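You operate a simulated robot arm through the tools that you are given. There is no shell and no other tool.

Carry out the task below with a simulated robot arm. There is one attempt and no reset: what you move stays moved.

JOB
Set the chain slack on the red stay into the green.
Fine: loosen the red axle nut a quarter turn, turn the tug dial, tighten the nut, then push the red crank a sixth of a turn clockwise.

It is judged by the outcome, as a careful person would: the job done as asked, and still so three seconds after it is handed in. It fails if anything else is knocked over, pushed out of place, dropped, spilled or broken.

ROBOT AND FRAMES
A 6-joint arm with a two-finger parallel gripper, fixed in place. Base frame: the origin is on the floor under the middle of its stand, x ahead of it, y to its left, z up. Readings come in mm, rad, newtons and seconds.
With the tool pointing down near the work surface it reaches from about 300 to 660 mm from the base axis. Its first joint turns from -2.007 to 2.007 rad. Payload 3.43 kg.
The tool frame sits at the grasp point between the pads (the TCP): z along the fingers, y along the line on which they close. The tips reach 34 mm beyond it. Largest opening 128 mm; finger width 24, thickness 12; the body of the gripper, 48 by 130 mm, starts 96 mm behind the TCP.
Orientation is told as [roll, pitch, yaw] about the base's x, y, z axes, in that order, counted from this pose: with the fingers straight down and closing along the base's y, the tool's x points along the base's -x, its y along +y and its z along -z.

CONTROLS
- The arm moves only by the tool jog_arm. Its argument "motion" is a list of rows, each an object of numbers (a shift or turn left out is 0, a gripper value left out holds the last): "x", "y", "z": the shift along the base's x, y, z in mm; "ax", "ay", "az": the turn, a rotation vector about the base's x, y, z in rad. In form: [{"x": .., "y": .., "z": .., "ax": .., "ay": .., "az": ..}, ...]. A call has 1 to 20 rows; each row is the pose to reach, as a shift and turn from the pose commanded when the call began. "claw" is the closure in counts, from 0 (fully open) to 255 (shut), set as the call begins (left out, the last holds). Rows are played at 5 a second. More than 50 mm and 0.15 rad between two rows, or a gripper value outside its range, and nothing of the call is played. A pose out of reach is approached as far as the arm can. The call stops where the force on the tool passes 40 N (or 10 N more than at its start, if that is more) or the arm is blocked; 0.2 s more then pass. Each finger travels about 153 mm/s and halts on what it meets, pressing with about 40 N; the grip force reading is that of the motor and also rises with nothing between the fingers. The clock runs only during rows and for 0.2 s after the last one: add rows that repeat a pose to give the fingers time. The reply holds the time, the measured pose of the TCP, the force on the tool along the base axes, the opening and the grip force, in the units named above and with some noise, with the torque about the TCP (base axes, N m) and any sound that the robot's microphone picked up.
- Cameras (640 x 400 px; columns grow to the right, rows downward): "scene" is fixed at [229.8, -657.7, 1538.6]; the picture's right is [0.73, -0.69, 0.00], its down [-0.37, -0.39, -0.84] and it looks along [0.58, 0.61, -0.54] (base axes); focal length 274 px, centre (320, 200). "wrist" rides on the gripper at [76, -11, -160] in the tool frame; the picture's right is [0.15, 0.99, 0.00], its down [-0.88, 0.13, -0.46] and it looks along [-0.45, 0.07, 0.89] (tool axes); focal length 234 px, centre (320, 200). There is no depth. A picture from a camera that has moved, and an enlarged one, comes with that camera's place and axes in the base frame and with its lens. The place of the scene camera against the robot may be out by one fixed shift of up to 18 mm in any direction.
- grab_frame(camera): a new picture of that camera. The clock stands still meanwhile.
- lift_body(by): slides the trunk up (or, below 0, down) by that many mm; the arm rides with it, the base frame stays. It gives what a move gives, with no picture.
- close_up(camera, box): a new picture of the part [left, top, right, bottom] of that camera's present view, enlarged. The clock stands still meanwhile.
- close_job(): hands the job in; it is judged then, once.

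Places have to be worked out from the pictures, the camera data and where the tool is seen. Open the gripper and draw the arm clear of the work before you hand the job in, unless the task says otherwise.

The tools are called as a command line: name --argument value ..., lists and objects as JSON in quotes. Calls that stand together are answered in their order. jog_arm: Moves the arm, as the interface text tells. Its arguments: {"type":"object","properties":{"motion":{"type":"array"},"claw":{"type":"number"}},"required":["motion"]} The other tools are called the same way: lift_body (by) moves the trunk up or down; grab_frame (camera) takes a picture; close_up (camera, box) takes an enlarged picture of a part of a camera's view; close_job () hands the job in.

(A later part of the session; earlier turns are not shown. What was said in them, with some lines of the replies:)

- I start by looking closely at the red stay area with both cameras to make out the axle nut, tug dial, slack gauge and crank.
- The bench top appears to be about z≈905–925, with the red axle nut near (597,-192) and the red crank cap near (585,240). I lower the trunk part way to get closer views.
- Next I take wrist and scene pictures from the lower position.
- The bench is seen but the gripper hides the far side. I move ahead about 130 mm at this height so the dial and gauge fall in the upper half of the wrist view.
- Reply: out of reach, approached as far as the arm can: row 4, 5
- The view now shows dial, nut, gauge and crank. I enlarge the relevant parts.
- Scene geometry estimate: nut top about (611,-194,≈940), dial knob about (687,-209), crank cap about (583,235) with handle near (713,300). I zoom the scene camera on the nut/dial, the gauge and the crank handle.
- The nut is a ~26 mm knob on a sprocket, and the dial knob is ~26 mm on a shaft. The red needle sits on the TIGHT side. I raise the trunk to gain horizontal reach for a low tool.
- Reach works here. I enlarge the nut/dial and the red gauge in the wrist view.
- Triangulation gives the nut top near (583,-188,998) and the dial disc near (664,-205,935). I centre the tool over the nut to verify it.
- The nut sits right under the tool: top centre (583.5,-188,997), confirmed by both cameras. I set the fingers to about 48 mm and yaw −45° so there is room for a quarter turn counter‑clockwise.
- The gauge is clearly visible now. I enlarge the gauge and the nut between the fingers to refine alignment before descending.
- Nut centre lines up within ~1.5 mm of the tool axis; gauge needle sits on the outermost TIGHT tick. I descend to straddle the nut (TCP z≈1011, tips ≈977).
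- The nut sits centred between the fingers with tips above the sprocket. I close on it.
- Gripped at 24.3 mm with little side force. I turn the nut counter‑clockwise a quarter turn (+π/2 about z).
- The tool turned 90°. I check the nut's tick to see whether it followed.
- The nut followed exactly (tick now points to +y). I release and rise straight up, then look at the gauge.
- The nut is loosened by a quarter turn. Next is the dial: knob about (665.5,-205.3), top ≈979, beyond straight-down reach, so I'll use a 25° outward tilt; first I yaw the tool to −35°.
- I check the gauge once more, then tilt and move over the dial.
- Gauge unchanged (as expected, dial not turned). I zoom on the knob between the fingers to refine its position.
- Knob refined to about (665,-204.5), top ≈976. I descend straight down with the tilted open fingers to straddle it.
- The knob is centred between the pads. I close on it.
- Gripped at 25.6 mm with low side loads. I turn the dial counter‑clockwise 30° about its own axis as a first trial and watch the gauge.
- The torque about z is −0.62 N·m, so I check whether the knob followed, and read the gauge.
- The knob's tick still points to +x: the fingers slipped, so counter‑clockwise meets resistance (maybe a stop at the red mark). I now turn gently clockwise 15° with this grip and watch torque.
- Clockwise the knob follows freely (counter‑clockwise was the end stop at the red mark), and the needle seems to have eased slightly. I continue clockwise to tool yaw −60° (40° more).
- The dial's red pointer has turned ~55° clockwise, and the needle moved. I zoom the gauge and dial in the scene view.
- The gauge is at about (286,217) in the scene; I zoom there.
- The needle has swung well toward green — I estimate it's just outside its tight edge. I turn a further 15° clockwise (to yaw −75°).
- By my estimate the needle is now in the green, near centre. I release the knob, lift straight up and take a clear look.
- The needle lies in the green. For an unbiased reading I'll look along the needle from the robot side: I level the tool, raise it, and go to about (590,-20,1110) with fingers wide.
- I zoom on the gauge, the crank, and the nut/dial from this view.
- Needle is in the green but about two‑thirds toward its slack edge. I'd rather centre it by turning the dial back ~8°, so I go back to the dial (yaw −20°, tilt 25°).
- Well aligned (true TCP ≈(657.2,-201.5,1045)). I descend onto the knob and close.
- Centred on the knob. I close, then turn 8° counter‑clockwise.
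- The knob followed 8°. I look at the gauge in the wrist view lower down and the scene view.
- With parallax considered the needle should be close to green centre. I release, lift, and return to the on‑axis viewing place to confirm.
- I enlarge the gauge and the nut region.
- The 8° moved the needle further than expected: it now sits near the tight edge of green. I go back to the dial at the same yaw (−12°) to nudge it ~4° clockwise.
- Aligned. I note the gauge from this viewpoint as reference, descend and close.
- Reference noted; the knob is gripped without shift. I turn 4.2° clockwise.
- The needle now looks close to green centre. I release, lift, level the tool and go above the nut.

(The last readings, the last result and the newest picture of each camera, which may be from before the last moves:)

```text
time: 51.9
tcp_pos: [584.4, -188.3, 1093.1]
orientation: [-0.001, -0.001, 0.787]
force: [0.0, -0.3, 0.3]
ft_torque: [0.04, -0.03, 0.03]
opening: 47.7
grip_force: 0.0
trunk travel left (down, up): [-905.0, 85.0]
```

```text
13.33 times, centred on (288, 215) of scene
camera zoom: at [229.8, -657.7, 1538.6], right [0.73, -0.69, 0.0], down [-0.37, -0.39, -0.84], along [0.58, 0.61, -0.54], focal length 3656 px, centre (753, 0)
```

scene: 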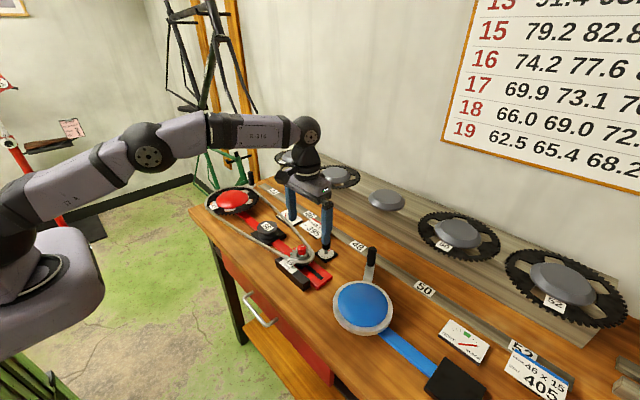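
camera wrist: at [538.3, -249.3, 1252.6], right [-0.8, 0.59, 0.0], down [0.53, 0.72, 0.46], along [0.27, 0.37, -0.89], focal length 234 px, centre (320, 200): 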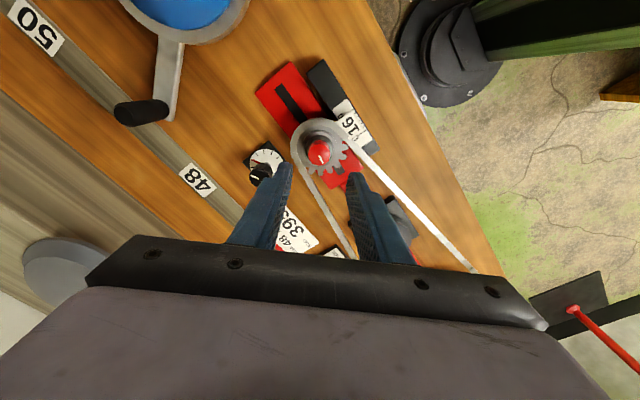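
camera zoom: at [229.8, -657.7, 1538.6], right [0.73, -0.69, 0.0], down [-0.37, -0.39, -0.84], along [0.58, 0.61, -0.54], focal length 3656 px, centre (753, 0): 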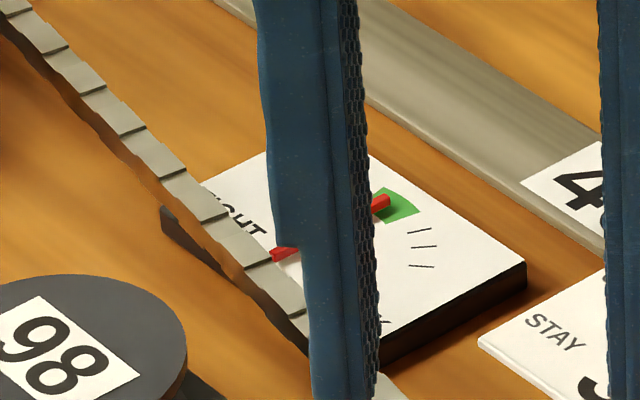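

The needle is in the green and the nut is about (583,-189.4). I descend over the nut at yaw +45° and close on it.

jog_arm --motion '[{"x": -1, "y": -1.6, "z": -30}, {"x": -1, "y": -1.6, "z": -55}, {"x": -1, "y": -1.6, "z": -73}, {"x": -1, "y": -1.6, "z": -82.5}, {"x": -1, "y": -1.6, "z": -82.5}]'

close_up --camera "wrist" --box '[250, 120, 390, 240]'

jog_arm --motion '[{"z": 0}, {"z": 0}, {"z": 0}]' --claw 255

close_up --camera "wrist" --box '[250, 120, 390, 240]'

```text
time: 53.1
tcp_pos: [583.4, -189.2, 1010.9]
orientation: [0.0, -0.002, 0.785]
force: [-0.4, -0.3, 1.4]
ft_torque: [0.02, 0.05, -0.01]
opening: 47.8
grip_force: 0.1
trunk travel left (down, up): [-905.0, 85.0]
```

```text
3.33 times, centred on (320, 180) of wrist
camera zoom: at [537.2, -250.5, 1170.2], right [-0.8, 0.6, 0.0], down [0.53, 0.71, 0.46], along [0.27, 0.37, -0.89], focal length 781 px, centre (320, 267)
```

zoom: 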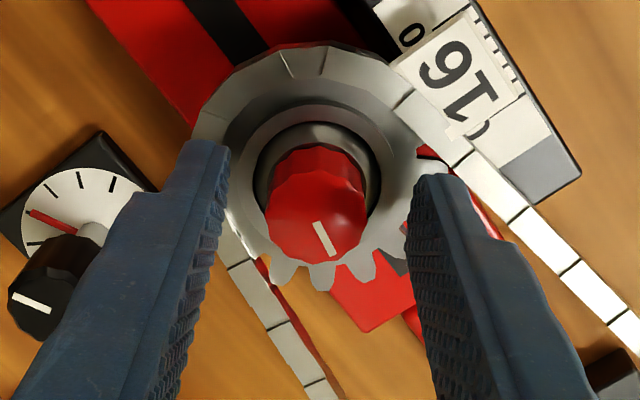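

```text
time: 53.9
tcp_pos: [583.1, -189.7, 1010.6]
orientation: [0.0, -0.004, 0.786]
force: [3.3, -2.7, 0.7]
ft_torque: [0.14, 0.11, -0.01]
opening: 24.1
grip_force: 45.2
trunk travel left (down, up): [-905.0, 85.0]
```

```text
3.33 times, centred on (320, 180) of wrist
camera zoom: at [537.8, -251.1, 1170.2], right [-0.8, 0.6, 0.0], down [0.53, 0.71, 0.46], along [0.27, 0.37, -0.89], focal length 781 px, centre (320, 267)
```

zoom: 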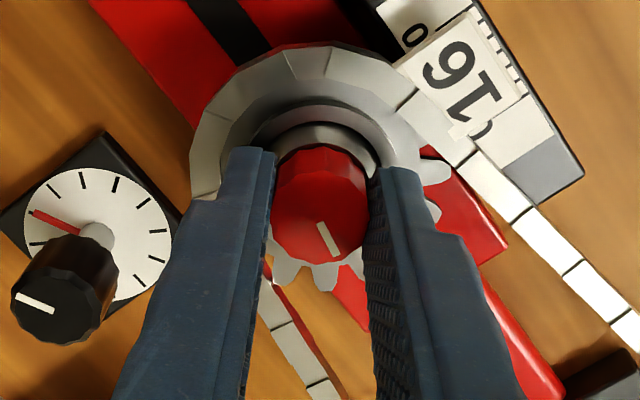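

Gripped at 24.1 mm. I tighten: a quarter turn clockwise (−π/2), with a ~1 mm drift to stay on the nut's axis.

jog_arm --motion '[{"x": 0.06, "az": -0.098}, {"x": 0.12, "az": -0.196}, {"x": 0.18, "y": 0.1, "az": -0.295}, {"x": 0.25, "y": 0.1, "az": -0.393}, {"x": 0.3, "y": 0.1, "az": -0.491}, {"x": 0.4, "y": 0.2, "az": -0.589}, {"x": 0.45, "y": 0.2, "az": -0.687}, {"x": 0.5, "y": 0.2, "az": -0.785}, {"x": 0.55, "y": 0.2, "az": -0.884}, {"x": 0.6, "y": 0.3, "az": -0.982}, {"x": 0.7, "y": 0.3, "az": -1.08}, {"x": 0.75, "y": 0.3, "az": -1.178}, {"x": 0.8, "y": 0.3, "az": -1.276}, {"x": 0.9, "y": 0.4, "az": -1.374}, {"x": 0.95, "y": 0.4, "az": -1.473}, {"x": 1, "y": 0.4, "az": -1.571}, {"x": 1, "y": 0.4, "az": -1.571}]'

close_up --camera "wrist" --box '[250, 120, 390, 240]'

grab_frame --camera "wrist"

```text
time: 57.5
tcp_pos: [584.1, -188.0, 1010.8]
orientation: [0.0, -0.001, -0.786]
force: [-0.9, 1.8, 1.1]
ft_torque: [0.52, -0.06, -0.04]
opening: 24.3
grip_force: 44.9
trunk travel left (down, up): [-905.0, 85.0]
```

```text
3.33 times, centred on (320, 180) of wrist
camera zoom: at [522.0, -142.2, 1170.2], right [0.6, 0.8, 0.0], down [0.71, -0.53, 0.46], along [0.37, -0.27, -0.89], focal length 781 px, centre (320, 267)
```

zoom: 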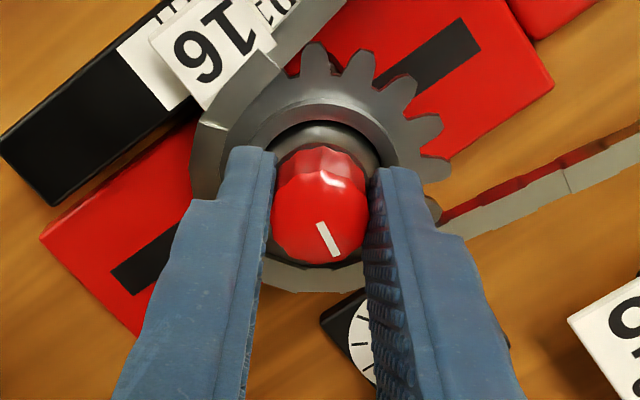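

```text
taken
camera wrist: at [522.0, -142.2, 1170.2], right [0.6, 0.8, 0.0], down [0.71, -0.53, 0.46], along [0.37, -0.27, -0.89], focal length 234 px, centre (320, 200)
```

wrist: 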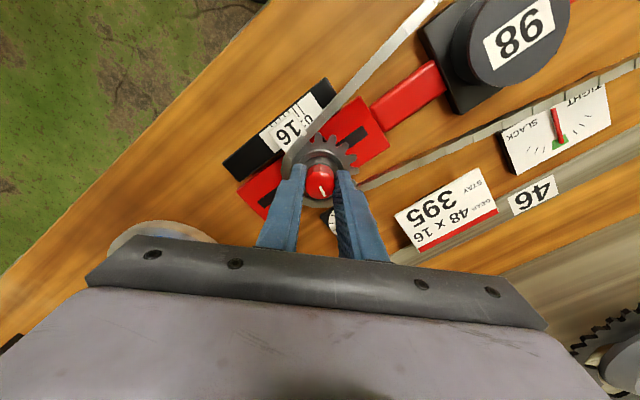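

The nut followed back to its original mark and the needle is in the green. I add 3° more to feel whether the nut is snug.

jog_arm --motion '[{"az": -0.025}, {"az": -0.052}, {"az": -0.052}]'

close_up --camera "wrist" --box '[480, 80, 620, 180]'

close_up --camera "wrist" --box '[250, 120, 390, 240]'

```text
time: 58.3
tcp_pos: [584.5, -189.9, 1012.1]
orientation: [0.0, -0.001, -0.839]
force: [-1.8, 3.0, -2.1]
ft_torque: [0.24, -0.29, 0.08]
opening: 24.2
grip_force: 44.5
trunk travel left (down, up): [-905.0, 85.0]
```

```text
4.00 times, centred on (550, 130) of wrist
camera zoom: at [524.5, -139.1, 1170.3], right [0.64, 0.77, 0.0], down [0.69, -0.57, 0.46], along [0.35, -0.29, -0.89], focal length 937 px, centre (-600, 480)
```

zoom: 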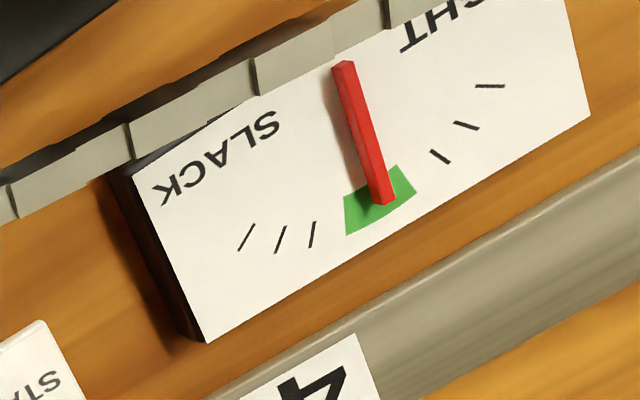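

```text
3.33 times, centred on (320, 180) of wrist
camera zoom: at [524.5, -139.1, 1170.3], right [0.64, 0.77, 0.0], down [0.69, -0.57, 0.46], along [0.35, -0.29, -0.89], focal length 781 px, centre (320, 267)
```

zoom: 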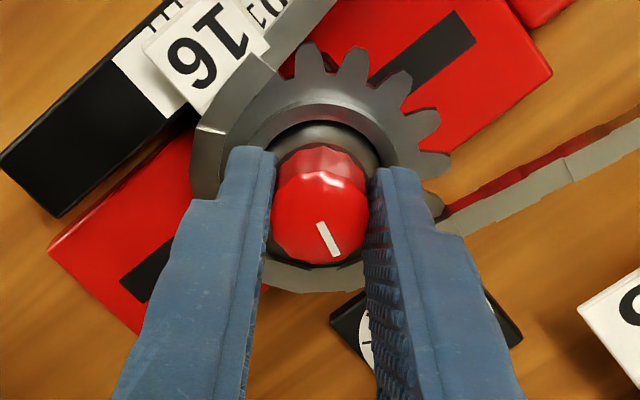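

No extra resistance; needle is near green centre. I release, rise and return to yaw 0 to compare the nut mark with its original picture.

jog_arm --motion '[{"z": 0}, {"z": 0}, {"z": 20}, {"z": 45}, {"z": 64}, {"z": 64}]' --claw 160

jog_arm --motion '[{"az": 0.14}, {"az": 0.28}, {"az": 0.42}, {"az": 0.56}, {"az": 0.7}, {"az": 0.838}, {"az": 0.838}]' --claw 0

close_up --camera "wrist" --box '[240, 110, 400, 210]'

grab_frame --camera "wrist"

```text
time: 59.7
tcp_pos: [584.7, -190.0, 1075.9]
orientation: [0.0, -0.001, -0.839]
force: [0.6, -0.6, -0.1]
ft_torque: [0.01, -0.01, -0.02]
opening: 47.6
grip_force: 0.2
trunk travel left (down, up): [-905.0, 85.0]
```

```text
time: 61.3
tcp_pos: [584.2, -189.8, 1074.7]
orientation: [0.0, -0.003, 0.004]
force: [-0.7, -0.6, 0.0]
ft_torque: [-0.01, -0.04, -0.01]
opening: 128.1
grip_force: 0.2
trunk travel left (down, up): [-905.0, 85.0]
```

```text
4.00 times, centred on (320, 160) of wrist
camera zoom: at [507.8, -200.0, 1234.0], right [-0.15, 0.99, 0.0], down [0.88, 0.13, 0.46], along [0.45, 0.07, -0.89], focal length 937 px, centre (320, 360)
```

zoom: 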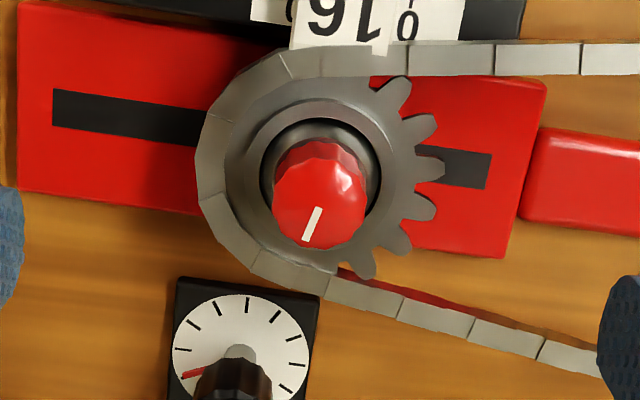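

```text
taken
camera wrist: at [507.8, -200.0, 1234.0], right [-0.15, 0.99, 0.0], down [0.88, 0.13, 0.46], along [0.45, 0.07, -0.89], focal length 234 px, centre (320, 200)
```

wrist: 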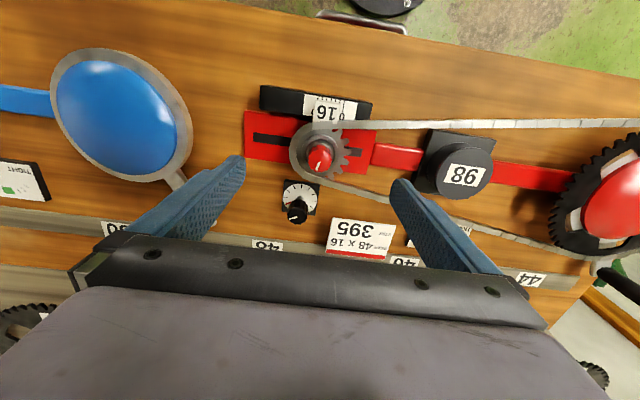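

Nut mark matches its original orientation, dial holds, so on to the crank: axis about (576,210), handle about (697,281) with top ≈1018 — at +30° from x, so it should finish at −30° near (697,140). I travel toward the crank at safe height.

jog_arm --motion '[{"x": -4, "y": 40, "z": 20}, {"x": -8, "y": 80, "z": 40}, {"x": -12, "y": 120, "z": 45}, {"x": -16, "y": 160, "z": 45}, {"x": -20, "y": 200, "z": 45}, {"x": -22, "y": 240, "z": 45}, {"x": -24, "y": 280, "z": 45}, {"x": -24, "y": 280, "z": 45}]' --claw 0

grab_frame --camera "wrist"

close_up --camera "scene" --box '[270, 200, 305, 230]'

```text
time: 63.1
tcp_pos: [562.0, 89.3, 1119.9]
orientation: [0.0, -0.001, -0.001]
force: [0.2, -0.8, 0.1]
ft_torque: [0.0, 0.01, -0.02]
opening: 128.1
grip_force: 0.1
trunk travel left (down, up): [-905.0, 85.0]
```

```text
taken
camera wrist: at [485.3, 79.5, 1279.2], right [-0.15, 0.99, 0.0], down [0.88, 0.13, 0.46], along [0.45, 0.07, -0.89], focal length 234 px, centre (320, 200)
```

wrist: 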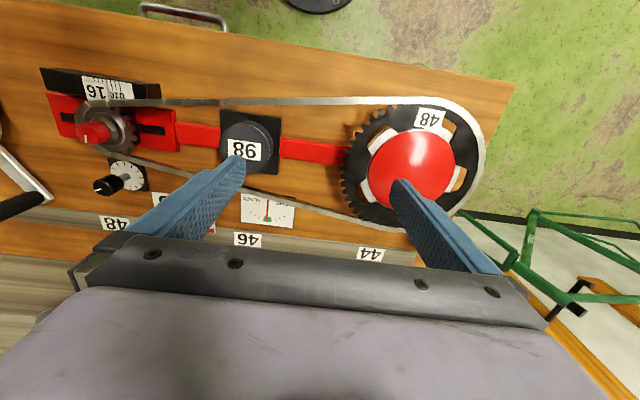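

```text
13.33 times, centred on (288, 215) of scene
camera zoom: at [229.8, -657.7, 1538.6], right [0.73, -0.69, 0.0], down [-0.37, -0.39, -0.84], along [0.58, 0.61, -0.54], focal length 3656 px, centre (753, 0)
```

zoom: 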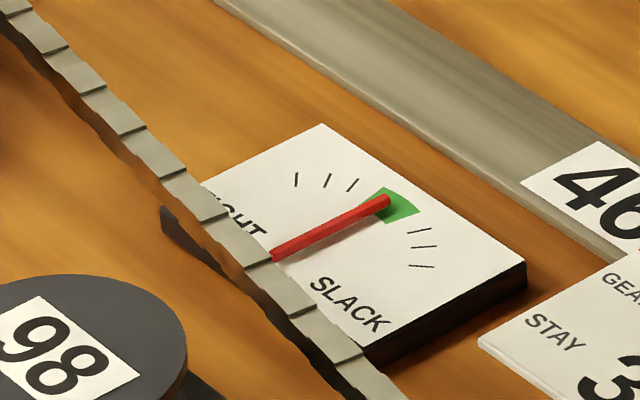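

Let me double-check the gauge along the needle in this wrist view.

close_up --camera "wrist" --box '[230, 185, 305, 235]'

close_up --camera "wrist" --box '[330, 80, 500, 240]'

```text
8.00 times, centred on (268, 210) of wrist
camera zoom: at [485.3, 79.5, 1279.2], right [-0.15, 0.99, 0.0], down [0.88, 0.13, 0.46], along [0.45, 0.07, -0.89], focal length 1873 px, centre (740, 120)
```

zoom: 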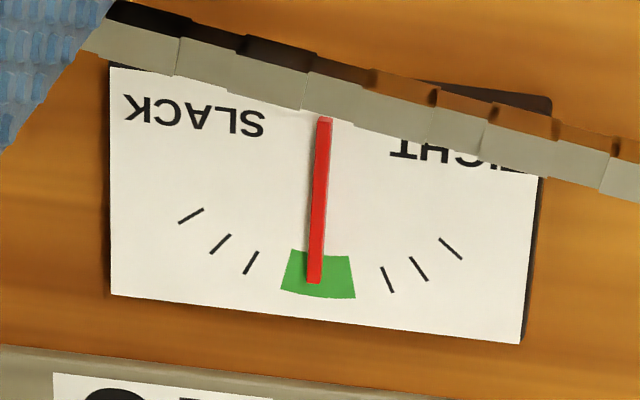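

```text
2.50 times, centred on (415, 160) of wrist
camera zoom: at [485.3, 79.5, 1279.2], right [-0.15, 0.99, 0.0], down [0.88, 0.13, 0.46], along [0.45, 0.07, -0.89], focal length 585 px, centre (82, 300)
```

zoom: 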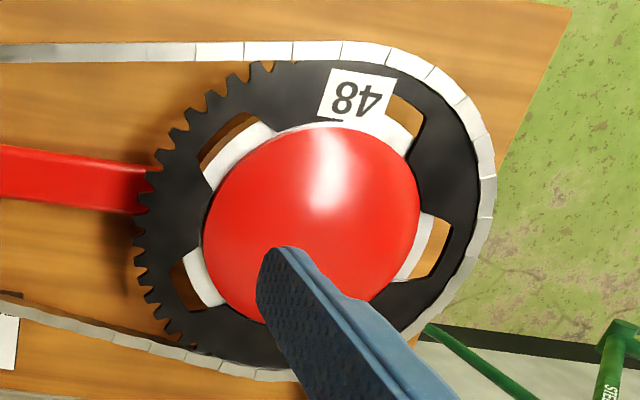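

Gauge is centred. I yaw to +30° and tilt 35° outward, moving above the crank handle with the fingers open ~44 mm.

jog_arm --motion '[{"x": 2, "y": 15, "z": 5, "az": 0.131}, {"x": 4, "y": 30, "z": 10, "az": 0.262}, {"x": 6, "y": 45, "z": 10, "az": 0.393}, {"x": 8, "y": 60, "z": 10, "az": 0.5236}, {"x": 8, "y": 60, "z": 10, "az": 0.5236}]' --claw 167

jog_arm --motion '[{"x": 20, "y": 25, "z": 0, "ax": 0.0611, "ay": -0.1058}, {"x": 42, "y": 50, "z": 0, "ax": 0.1222, "ay": -0.2116}, {"x": 66, "y": 75, "z": -5, "ax": 0.1833, "ay": -0.3175}, {"x": 90, "y": 100, "z": -15, "ax": 0.2444, "ay": -0.4233}, {"x": 115, "y": 125, "z": -30, "ax": 0.3055, "ay": -0.5291}, {"x": 115, "y": 125, "z": -30, "ax": 0.3055, "ay": -0.5291}]'

grab_frame --camera "wrist"

grab_frame --camera "scene"

```text
time: 64.3
tcp_pos: [568.6, 151.4, 1129.1]
orientation: [0.0, 0.0, 0.526]
force: [0.2, -0.7, -0.2]
ft_torque: [0.03, 0.01, 0.0]
opening: 44.2
grip_force: 0.0
trunk travel left (down, up): [-905.0, 85.0]
```

```text
time: 65.7
tcp_pos: [683.9, 277.1, 1100.4]
orientation: [-0.003, -0.614, 0.524]
force: [0.1, 0.3, -0.5]
ft_torque: [0.01, -0.02, -0.01]
opening: 44.0
grip_force: 0.1
trunk travel left (down, up): [-905.0, 85.0]
```

```text
taken
camera wrist: at [555.4, 189.8, 1186.7], right [-0.6, 0.8, -0.09], down [0.33, 0.34, 0.88], along [0.73, 0.5, -0.47], focal length 234 px, centre (320, 200)
```

wrist: 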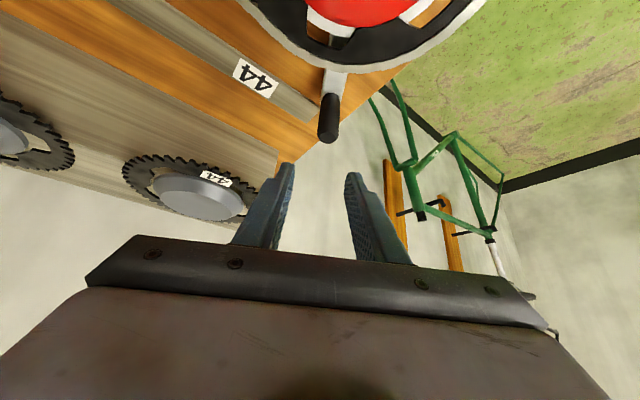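

```text
taken
```

scene: 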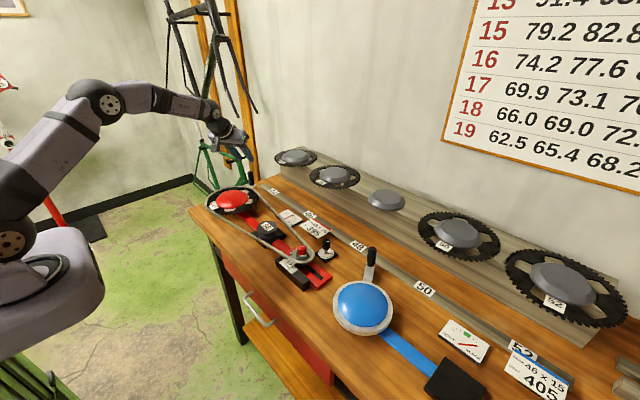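

The handle is visible ahead of the fingers. I enlarge it to refine its position.

close_up --camera "wrist" --box '[250, 40, 410, 180]'

close_up --camera "scene" --box '[195, 130, 285, 220]'

```text
2.86 times, centred on (330, 110) of wrist
camera zoom: at [555.4, 189.8, 1186.7], right [-0.6, 0.8, -0.09], down [0.33, 0.34, 0.88], along [0.73, 0.5, -0.47], focal length 669 px, centre (291, 457)
```

zoom: 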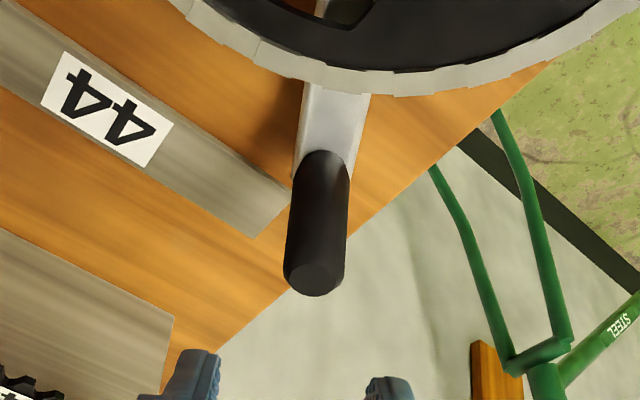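

```text
4.44 times, centred on (240, 175) of scene
camera zoom: at [229.8, -657.7, 1538.6], right [0.73, -0.69, 0.0], down [-0.37, -0.39, -0.84], along [0.58, 0.61, -0.54], focal length 1219 px, centre (676, 311)
```

zoom: 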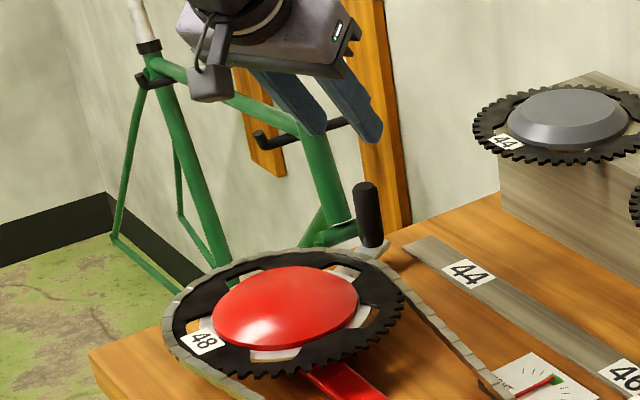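

Handle refined: (705,294.5), z 954–1012, crank angle ≈30.5° about axis ≈(580,221), radius ≈145. I shift above it and lower part way to check alignment.

jog_arm --motion '[{"x": 6, "y": 6, "z": -10}, {"x": 11.8, "y": 12.5, "z": -25}, {"x": 11.8, "y": 12.5, "z": -40}, {"x": 11.8, "y": 12.5, "z": -40}]'

close_up --camera "wrist" --box '[250, 60, 410, 200]'

close_up --camera "scene" --box '[220, 140, 285, 200]'

```text
time: 66.7
tcp_pos: [696.1, 288.2, 1059.2]
orientation: [-0.001, -0.613, 0.525]
force: [-0.9, 0.4, 0.0]
ft_torque: [0.02, 0.01, -0.04]
opening: 44.5
grip_force: 0.1
trunk travel left (down, up): [-905.0, 85.0]
```

```text
2.86 times, centred on (330, 130) of wrist
camera zoom: at [567.6, 202.3, 1146.2], right [-0.6, 0.8, -0.09], down [0.33, 0.34, 0.88], along [0.73, 0.5, -0.47], focal length 669 px, centre (291, 400)
```

zoom: 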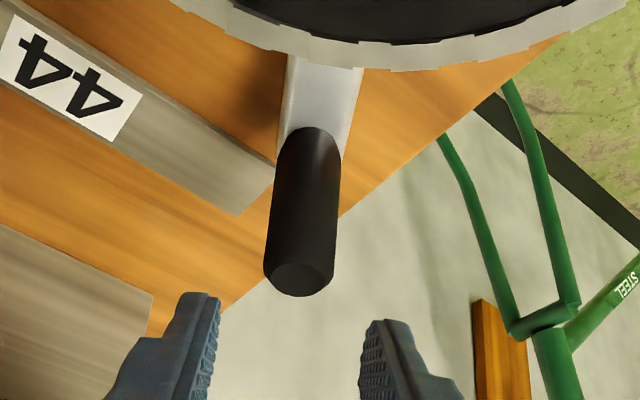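

```text
6.67 times, centred on (252, 170) of scene
camera zoom: at [229.8, -657.7, 1538.6], right [0.73, -0.69, 0.0], down [-0.37, -0.39, -0.84], along [0.58, 0.61, -0.54], focal length 1828 px, centre (770, 400)
```

zoom: 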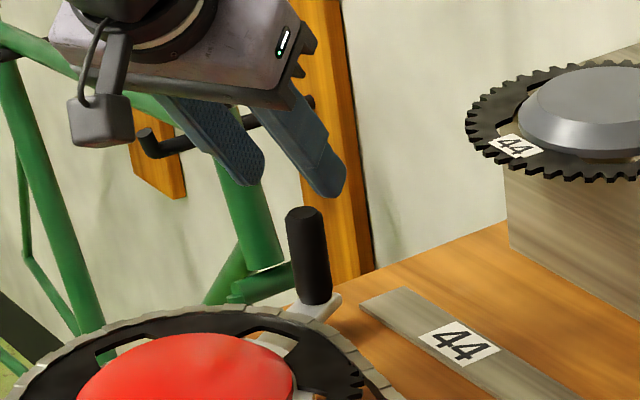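

Handle refined at (705,295), top 1013, centred between the fingers within 1 mm. I lower the fork around it.

jog_arm --motion '[{"z": -15}, {"z": -30}, {"z": -45}, {"z": -57}, {"z": -57}]'

close_up --camera "wrist" --box '[240, 90, 400, 230]'

close_up --camera "scene" --box '[220, 140, 285, 200]'

```text
time: 67.9
tcp_pos: [694.6, 287.4, 1002.3]
orientation: [-0.003, -0.612, 0.526]
force: [0.0, -0.2, 0.0]
ft_torque: [-0.04, -0.01, 0.0]
opening: 44.2
grip_force: 0.0
trunk travel left (down, up): [-905.0, 85.0]
```

```text
2.86 times, centred on (320, 160) of wrist
camera zoom: at [567.4, 202.5, 1089.2], right [-0.6, 0.8, -0.08], down [0.33, 0.34, 0.88], along [0.73, 0.5, -0.47], focal length 669 px, centre (320, 314)
```

zoom: 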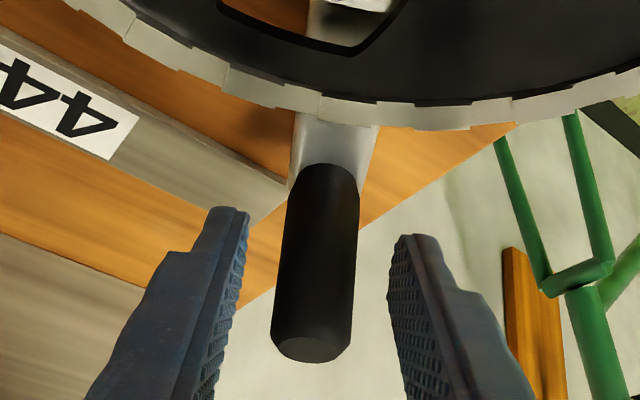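

```text
6.67 times, centred on (252, 170) of scene
camera zoom: at [229.8, -657.7, 1538.6], right [0.73, -0.69, 0.0], down [-0.37, -0.39, -0.84], along [0.58, 0.61, -0.54], focal length 1828 px, centre (770, 400)
```

zoom: 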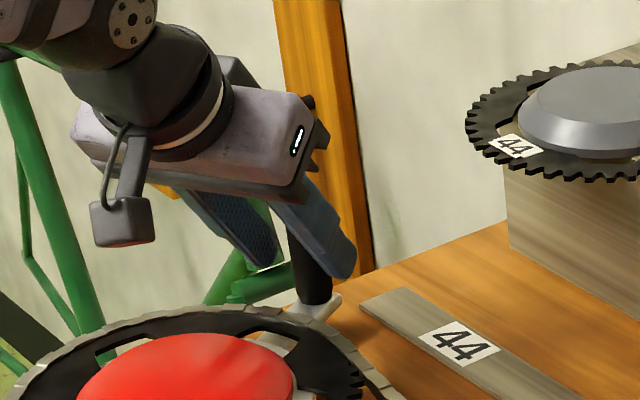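

The fork straddles the handle with clearance on both sides. I sweep the tool clockwise about the crank axis, first 36° in slow 3° steps.

jog_arm --motion '[{"x": 3.4, "y": -6.13, "az": -0.0524}, {"x": 6.48, "y": -12.42, "az": -0.1047}, {"x": 9.22, "y": -18.87, "az": -0.1571}, {"x": 11.62, "y": -25.46, "az": -0.2094}, {"x": 13.67, "y": -32.16, "az": -0.2618}, {"x": 15.37, "y": -38.96, "az": -0.3142}, {"x": 16.71, "y": -45.84, "az": -0.3665}, {"x": 17.69, "y": -52.78, "az": -0.4189}, {"x": 18.3, "y": -59.76, "az": -0.4712}, {"x": 18.55, "y": -66.76, "az": -0.5236}, {"x": 18.43, "y": -73.77, "az": -0.576}, {"x": 17.95, "y": -80.76, "az": -0.6283}, {"x": 17.95, "y": -80.76, "az": -0.6283}]'

close_up --camera "wrist" --box '[240, 90, 400, 230]'

grab_frame --camera "scene"

close_up --camera "scene" --box '[195, 150, 310, 230]'

```text
time: 70.7
tcp_pos: [712.8, 208.1, 1003.3]
orientation: [-0.003, -0.613, -0.104]
force: [0.0, 0.9, -0.2]
ft_torque: [0.02, 0.01, 0.07]
opening: 45.1
grip_force: 0.9
trunk travel left (down, up): [-905.0, 85.0]
```

```text
2.86 times, centred on (320, 160) of wrist
camera zoom: at [558.3, 213.3, 1089.9], right [-0.02, 1.0, -0.09], down [0.47, 0.08, 0.88], along [0.88, -0.03, -0.47], focal length 669 px, centre (320, 314)
```

zoom: 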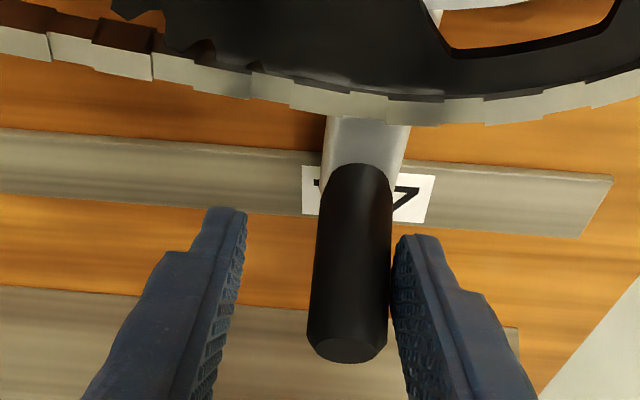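

```text
taken
```

scene: 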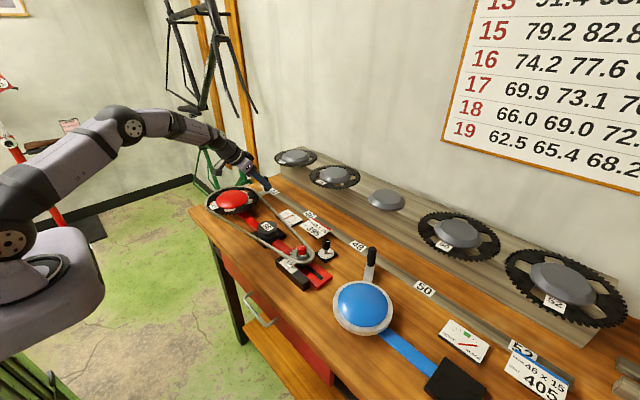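

```text
5.00 times, centred on (252, 190) of scene
camera zoom: at [229.8, -657.7, 1538.6], right [0.73, -0.69, 0.0], down [-0.37, -0.39, -0.84], along [0.58, 0.61, -0.54], focal length 1371 px, centre (658, 250)
```

zoom: 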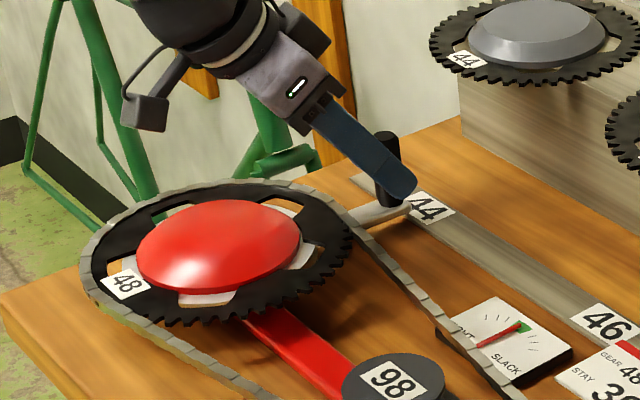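

The handle follows without notable force. I check the gauge mid-way.

close_up --camera "scene" --box '[270, 200, 305, 230]'

```text
13.33 times, centred on (288, 215) of scene
camera zoom: at [229.8, -657.7, 1538.6], right [0.73, -0.69, 0.0], down [-0.37, -0.39, -0.84], along [0.58, 0.61, -0.54], focal length 3656 px, centre (753, 0)
```

zoom: 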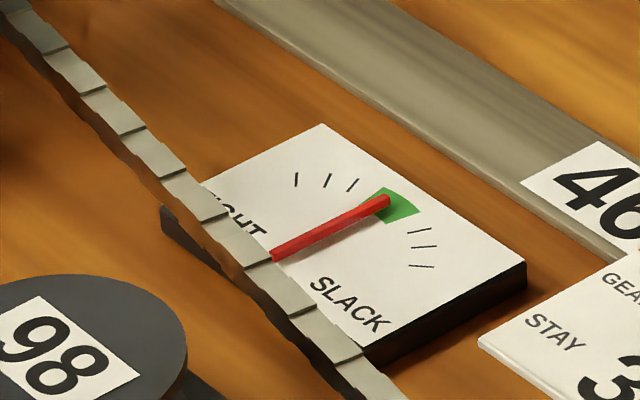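

Gauge unchanged. By tool angle less the 3.5° contact lag, the crank has turned about 32.5°. I continue 24° more, then check before the last bit.

jog_arm --motion '[{"x": -0.85, "y": -6.96, "az": -0.0524}, {"x": -2.06, "y": -13.86, "az": -0.1047}, {"x": -3.64, "y": -20.69, "az": -0.1571}, {"x": -5.56, "y": -27.43, "az": -0.2094}, {"x": -7.84, "y": -34.05, "az": -0.2618}, {"x": -10.46, "y": -40.55, "az": -0.3142}, {"x": -13.42, "y": -46.91, "az": -0.3665}, {"x": -15.1, "y": -50.0, "az": -0.3927}, {"x": -16.71, "y": -53.1, "az": -0.4189}, {"x": -16.71, "y": -53.1, "az": -0.4189}]'

close_up --camera "wrist" --box '[240, 90, 400, 230]'

close_up --camera "scene" --box '[195, 150, 310, 230]'

```text
time: 72.9
tcp_pos: [695.8, 154.2, 1003.0]
orientation: [-0.002, -0.612, -0.525]
force: [0.5, 0.5, 0.1]
ft_torque: [0.03, 0.01, -0.05]
opening: 44.3
grip_force: 0.0
trunk travel left (down, up): [-905.0, 85.0]
```

```text
2.86 times, centred on (320, 160) of wrist
camera zoom: at [557.2, 222.1, 1089.7], right [0.39, 0.92, -0.09], down [0.46, -0.12, 0.88], along [0.8, -0.38, -0.47], focal length 669 px, centre (320, 314)
```

zoom: 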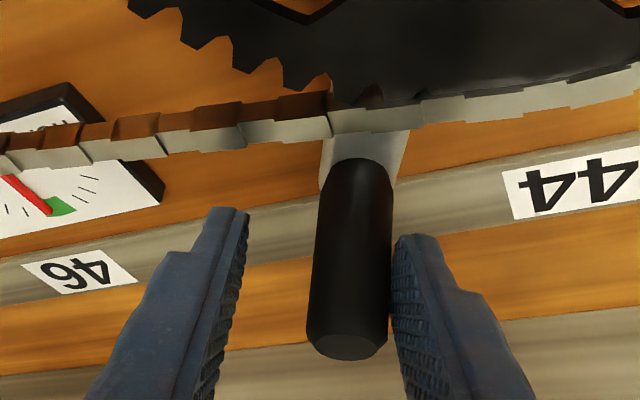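

```text
5.00 times, centred on (252, 190) of scene
camera zoom: at [229.8, -657.7, 1538.6], right [0.73, -0.69, 0.0], down [-0.37, -0.39, -0.84], along [0.58, 0.61, -0.54], focal length 1371 px, centre (658, 250)
```

zoom: 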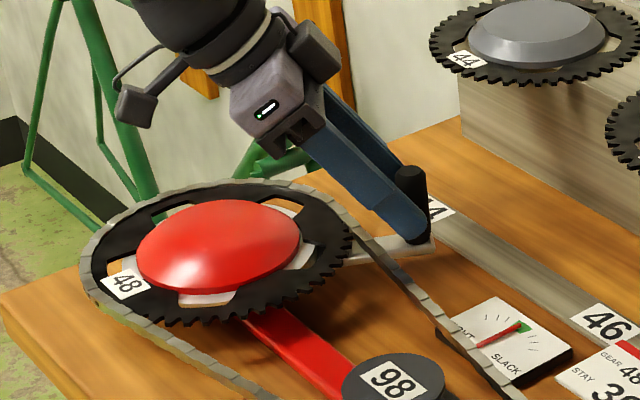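

The crank is at about 56.5° by tool geometry, gauge still green. I make the last 3.5° slowly.

jog_arm --motion '[{"x": -0.7, "y": -1.22, "az": -0.0105}, {"x": -1.4, "y": -2.43, "az": -0.0209}, {"x": -2.13, "y": -3.63, "az": -0.0314}, {"x": -2.86, "y": -4.82, "az": -0.0419}, {"x": -3.55, "y": -5.92, "az": -0.0515}, {"x": -4.24, "y": -6.99, "az": -0.0611}, {"x": -4.24, "y": -6.99, "az": -0.0611}, {"x": -4.24, "y": -6.99, "az": -0.0611}]'

close_up --camera "wrist" --box '[240, 90, 400, 230]'

close_up --camera "scene" --box '[195, 150, 310, 230]'

```text
time: 74.7
tcp_pos: [691.9, 147.3, 1003.0]
orientation: [-0.003, -0.612, -0.583]
force: [-0.1, -0.4, 1.0]
ft_torque: [0.01, 0.01, 0.0]
opening: 44.1
grip_force: 0.1
trunk travel left (down, up): [-905.0, 85.0]
```

```text
2.86 times, centred on (320, 160) of wrist
camera zoom: at [557.4, 223.5, 1089.6], right [0.45, 0.89, -0.09], down [0.46, -0.14, 0.88], along [0.77, -0.43, -0.47], focal length 669 px, centre (320, 314)
```

zoom: 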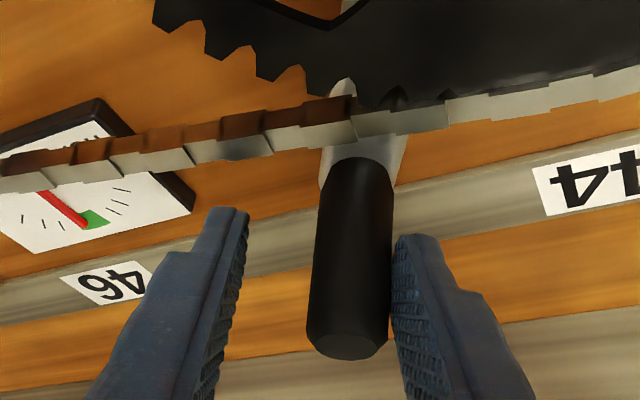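

```text
5.00 times, centred on (252, 190) of scene
camera zoom: at [229.8, -657.7, 1538.6], right [0.73, -0.69, 0.0], down [-0.37, -0.39, -0.84], along [0.58, 0.61, -0.54], focal length 1371 px, centre (658, 250)
```

zoom: 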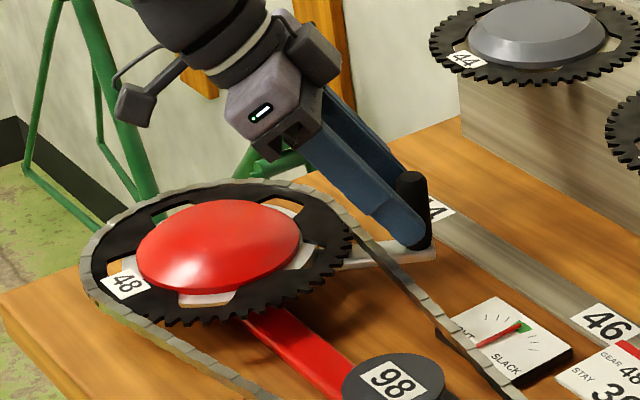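

The handle is at the planned place. I ease the fork back ~9 mm so it no longer touches, then lift straight up.

jog_arm --motion '[{"x": 2.5, "y": 3.8}, {"x": 5, "y": 7.5}, {"x": 5, "y": 7.5, "z": 20}, {"x": 5, "y": 7.5, "z": 50}, {"x": 5, "y": 7.5, "z": 90}, {"x": 5, "y": 7.5, "z": 110}, {"x": 5, "y": 7.5, "z": 110}]'

grab_frame --camera "wrist"

close_up --camera "scene" --box '[195, 150, 310, 230]'

```text
time: 76.3
tcp_pos: [697.9, 154.2, 1113.2]
orientation: [-0.001, -0.614, -0.582]
force: [0.8, 1.2, -1.1]
ft_torque: [0.04, -0.02, -0.02]
opening: 44.2
grip_force: 0.2
trunk travel left (down, up): [-905.0, 85.0]
```

```text
taken
camera wrist: at [562.5, 231.4, 1199.8], right [0.45, 0.89, -0.09], down [0.46, -0.14, 0.88], along [0.77, -0.43, -0.47], focal length 234 px, centre (320, 200)
```

wrist: 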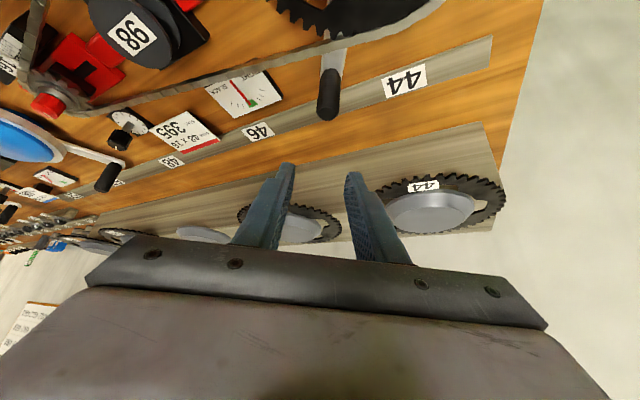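

```text
5.00 times, centred on (252, 190) of scene
camera zoom: at [229.8, -657.7, 1538.6], right [0.73, -0.69, 0.0], down [-0.37, -0.39, -0.84], along [0.58, 0.61, -0.54], focal length 1371 px, centre (658, 250)
```

zoom: 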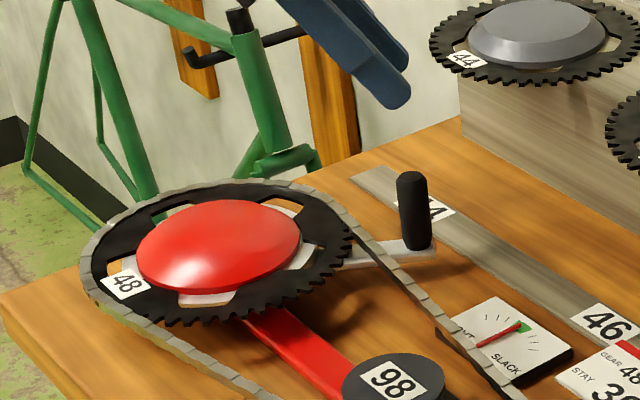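

Everything stands well. I level the tool and go back to the earlier viewing pose over the bench to compare the crank's angle before and after.

jog_arm --motion '[{"x": -18, "y": -10, "z": 5, "ax": 0.0675, "ay": 0.1019}, {"x": -38, "y": -20, "z": 10, "ax": 0.1349, "ay": 0.2038}, {"x": -58, "y": -30, "z": 15, "ax": 0.2024, "ay": 0.3058}, {"x": -80, "y": -42, "z": 15, "ax": 0.2698, "ay": 0.4077}, {"x": -100, "y": -54, "z": 15, "ax": 0.3373, "ay": 0.5096}, {"x": -100, "y": -54, "z": 15, "ax": 0.3373, "ay": 0.5096}]' --claw 0

jog_arm --motion '[{"x": -2, "y": -30, "z": -5, "az": 0.14}, {"x": -4, "y": -60, "z": -10, "az": 0.28}, {"x": -6, "y": -90, "z": -15, "az": 0.42}, {"x": -8, "y": -120, "z": -20, "az": 0.584}, {"x": -8, "y": -120, "z": -20, "az": 0.584}]'

grab_frame --camera "wrist"

```text
time: 77.7
tcp_pos: [596.8, 101.0, 1128.1]
orientation: [-0.001, 0.0, -0.582]
force: [-1.1, -0.1, -0.8]
ft_torque: [0.0, -0.02, -0.02]
opening: 128.0
grip_force: 0.1
trunk travel left (down, up): [-905.0, 85.0]
```

```text
refused: row 4 steps farther than a row can; nothing moved
```

```text
taken
camera wrist: at [526.6, 134.2, 1287.3], right [0.42, 0.91, 0.0], down [0.81, -0.38, 0.46], along [0.41, -0.19, -0.89], focal length 234 px, centre (320, 200)
```

wrist: 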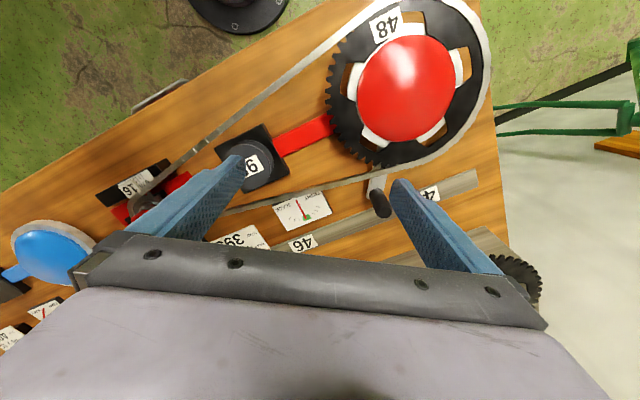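

The yaw row was too large and got refused, but this view already shows chainring and handle together. I enlarge it.

close_up --camera "wrist" --box '[320, 0, 500, 230]'

close_up --camera "wrist" --box '[355, 165, 405, 220]'

close_up --camera "wrist" --box '[265, 180, 340, 235]'

```text
1.74 times, centred on (410, 115) of wrist
camera zoom: at [526.6, 134.2, 1287.3], right [0.42, 0.91, 0.0], down [0.81, -0.38, 0.46], along [0.41, -0.19, -0.89], focal length 407 px, centre (164, 348)
```

zoom: 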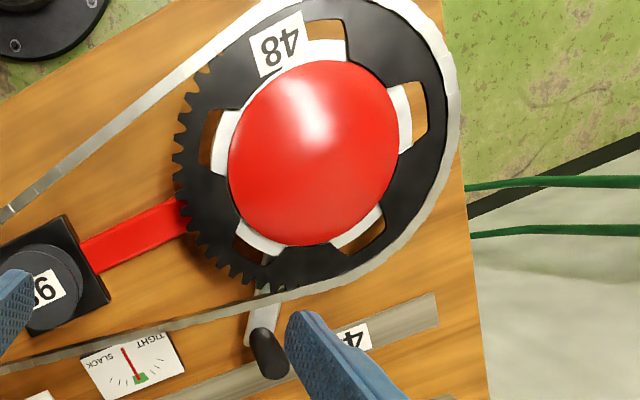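

```text
7.27 times, centred on (380, 192) of wrist
camera zoom: at [526.6, 134.2, 1287.3], right [0.42, 0.91, 0.0], down [0.81, -0.38, 0.46], along [0.41, -0.19, -0.89], focal length 1703 px, centre (-116, 254)
```

zoom: 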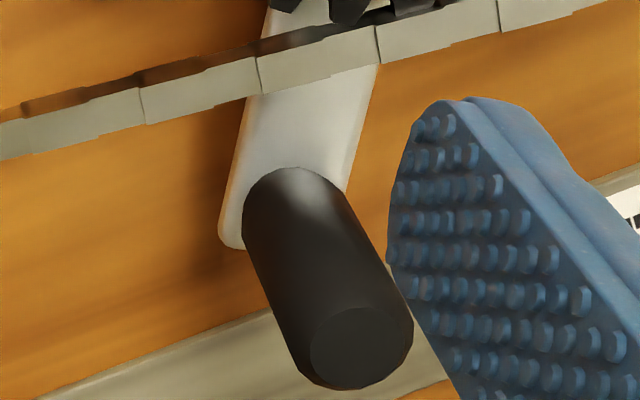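

```text
7.27 times, centred on (302, 208) of wrist
camera zoom: at [526.6, 134.2, 1287.3], right [0.42, 0.91, 0.0], down [0.81, -0.38, 0.46], along [0.41, -0.19, -0.89], focal length 1703 px, centre (447, 146)
```

zoom: 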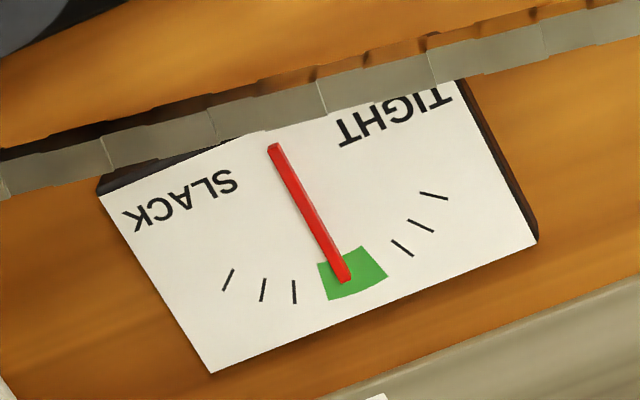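

Measured now: handle at about (708,147.5), so the crank went from +30.6° to −29.9°, i.e. ≈60° clockwise, and the needle rests in the green. I draw the arm up and back clear of the bench.

jog_arm --motion '[{"z": 40}, {"x": -20, "y": -20, "z": 75}, {"x": -50, "y": -40, "z": 100}, {"x": -85, "y": -60, "z": 120}, {"x": -125, "y": -80, "z": 130}, {"x": -165, "y": -100, "z": 135}, {"x": -165, "y": -100, "z": 135}]' --claw 0

jog_arm --motion '[{"az": 0.14}, {"az": 0.28}, {"az": 0.42}, {"az": 0.56}, {"az": 0.584}, {"az": 0.584}]'

grab_frame --camera "scene"

grab_frame --camera "wrist"

```text
time: 79.3
tcp_pos: [434.1, 1.1, 1262.0]
orientation: [-0.001, -0.001, -0.583]
force: [0.1, 0.8, -0.1]
ft_torque: [-0.01, 0.03, 0.02]
opening: 128.1
grip_force: 0.1
trunk travel left (down, up): [-905.0, 85.0]
```

```text
time: 80.7
tcp_pos: [431.6, 1.7, 1263.0]
orientation: [0.0, -0.002, 0.0]
force: [0.7, 0.4, 0.3]
ft_torque: [0.01, -0.01, 0.01]
opening: 127.8
grip_force: 0.0
trunk travel left (down, up): [-905.0, 85.0]
```

```text
taken
```

scene: 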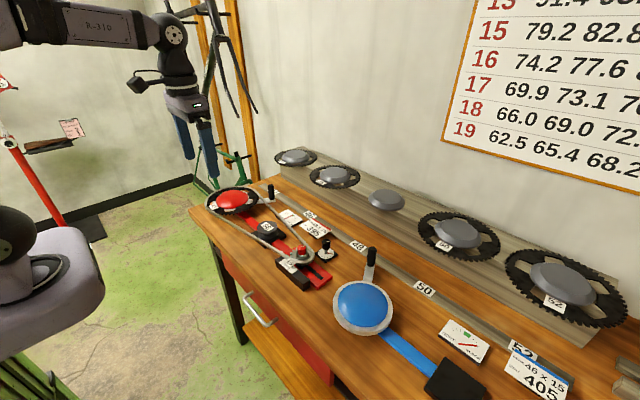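

```text
taken
camera wrist: at [355.9, -9.6, 1422.1], right [-0.15, 0.99, 0.0], down [0.88, 0.13, 0.46], along [0.45, 0.07, -0.89], focal length 234 px, centre (320, 200)
```

wrist: 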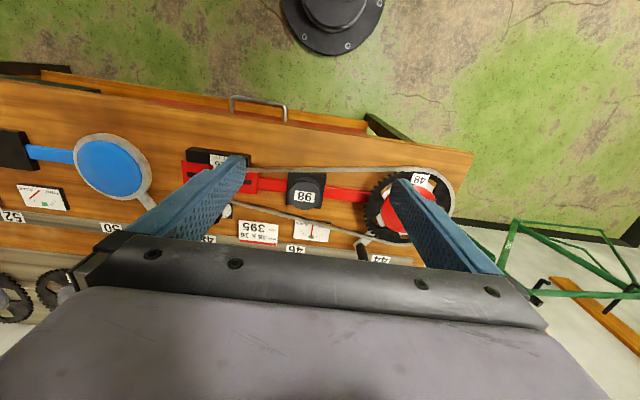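

The arm is clear. I take last close-ups of the gauge, the nut/dial and the crank before handing in.

close_up --camera "scene" --box '[270, 200, 305, 230]'

close_up --camera "scene" --box '[195, 170, 350, 295]'

close_up --camera "scene" --box '[275, 230, 350, 295]'

close_up --camera "wrist" --box '[285, 215, 340, 250]'

```text
13.33 times, centred on (288, 215) of scene
camera zoom: at [229.8, -657.7, 1538.6], right [0.73, -0.69, 0.0], down [-0.37, -0.39, -0.84], along [0.58, 0.61, -0.54], focal length 3656 px, centre (753, 0)
```

zoom: 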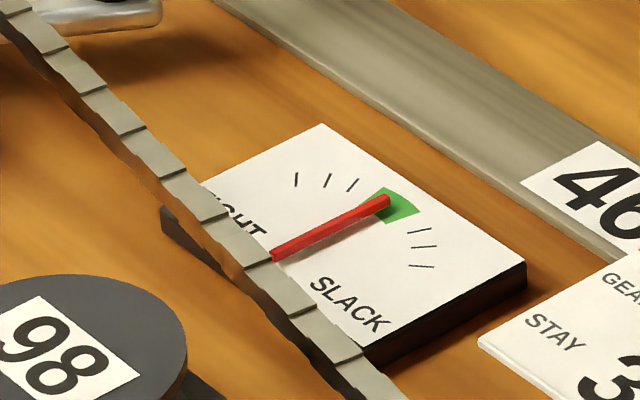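

```text
3.20 times, centred on (272, 232) of scene
camera zoom: at [229.8, -657.7, 1538.6], right [0.73, -0.69, 0.0], down [-0.37, -0.39, -0.84], along [0.58, 0.61, -0.54], focal length 878 px, centre (472, 96)
```

zoom: 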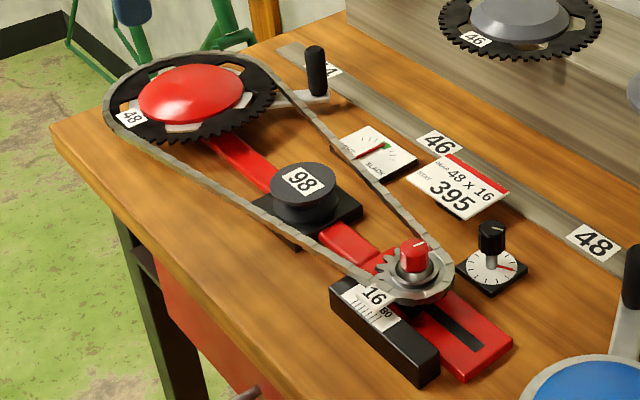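

```text
6.15 times, centred on (312, 262) of scene
camera zoom: at [229.8, -657.7, 1538.6], right [0.73, -0.69, 0.0], down [-0.37, -0.39, -0.84], along [0.58, 0.61, -0.54], focal length 1688 px, centre (366, -185)
```

zoom: 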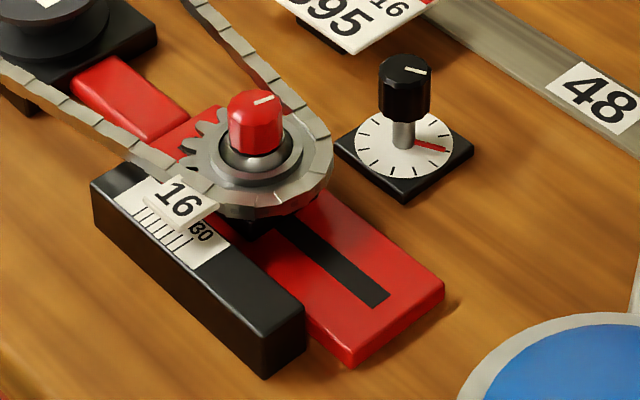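

```text
11.43 times, centred on (312, 232) of wrist
camera zoom: at [355.9, -9.6, 1422.1], right [-0.15, 0.99, 0.0], down [0.88, 0.13, 0.46], along [0.45, 0.07, -0.89], focal length 2676 px, centre (406, -171)
```

zoom: 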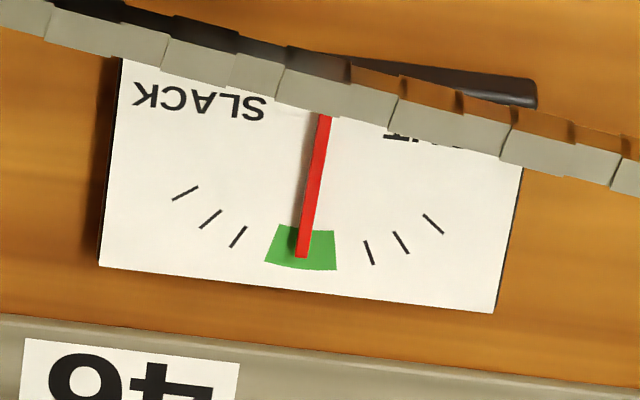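

The needle sits mid‑green and the nut mark is back at its tight position. The crank has turned about 60° clockwise, nothing else has moved, and the arm is clear with the gripper open, so I hand the job in.

close_job

```text
The job is handed in.
```

The red stay's chain slack is set: the needle rests near the middle of the green. I've handed the job in, but no verdict has come back.

- **Axle nut:** I loosened it a quarter turn counter-clockwise, then tightened it a quarter turn plus about 3°. Its mark is back where it started. I felt no hard stop when tightening, so I judged tightness by the mark.
- **Tug dial:** It is about 66° clockwise from its starting stop. I first tried it counter-clockwise and it was already against the stop, so the fingers slipped and the knob stayed put. Later I overshot towards slack, then came back too far towards tight, before centring the needle.
- **Crank:** I pushed it clockwise, seen from above. By the pictures it turned about 60°, give or take a few degrees. The needle stayed in the green throughout.

In the last pictures nothing else on the bench looked moved. The gripper is open and the arm is clear of the bench.
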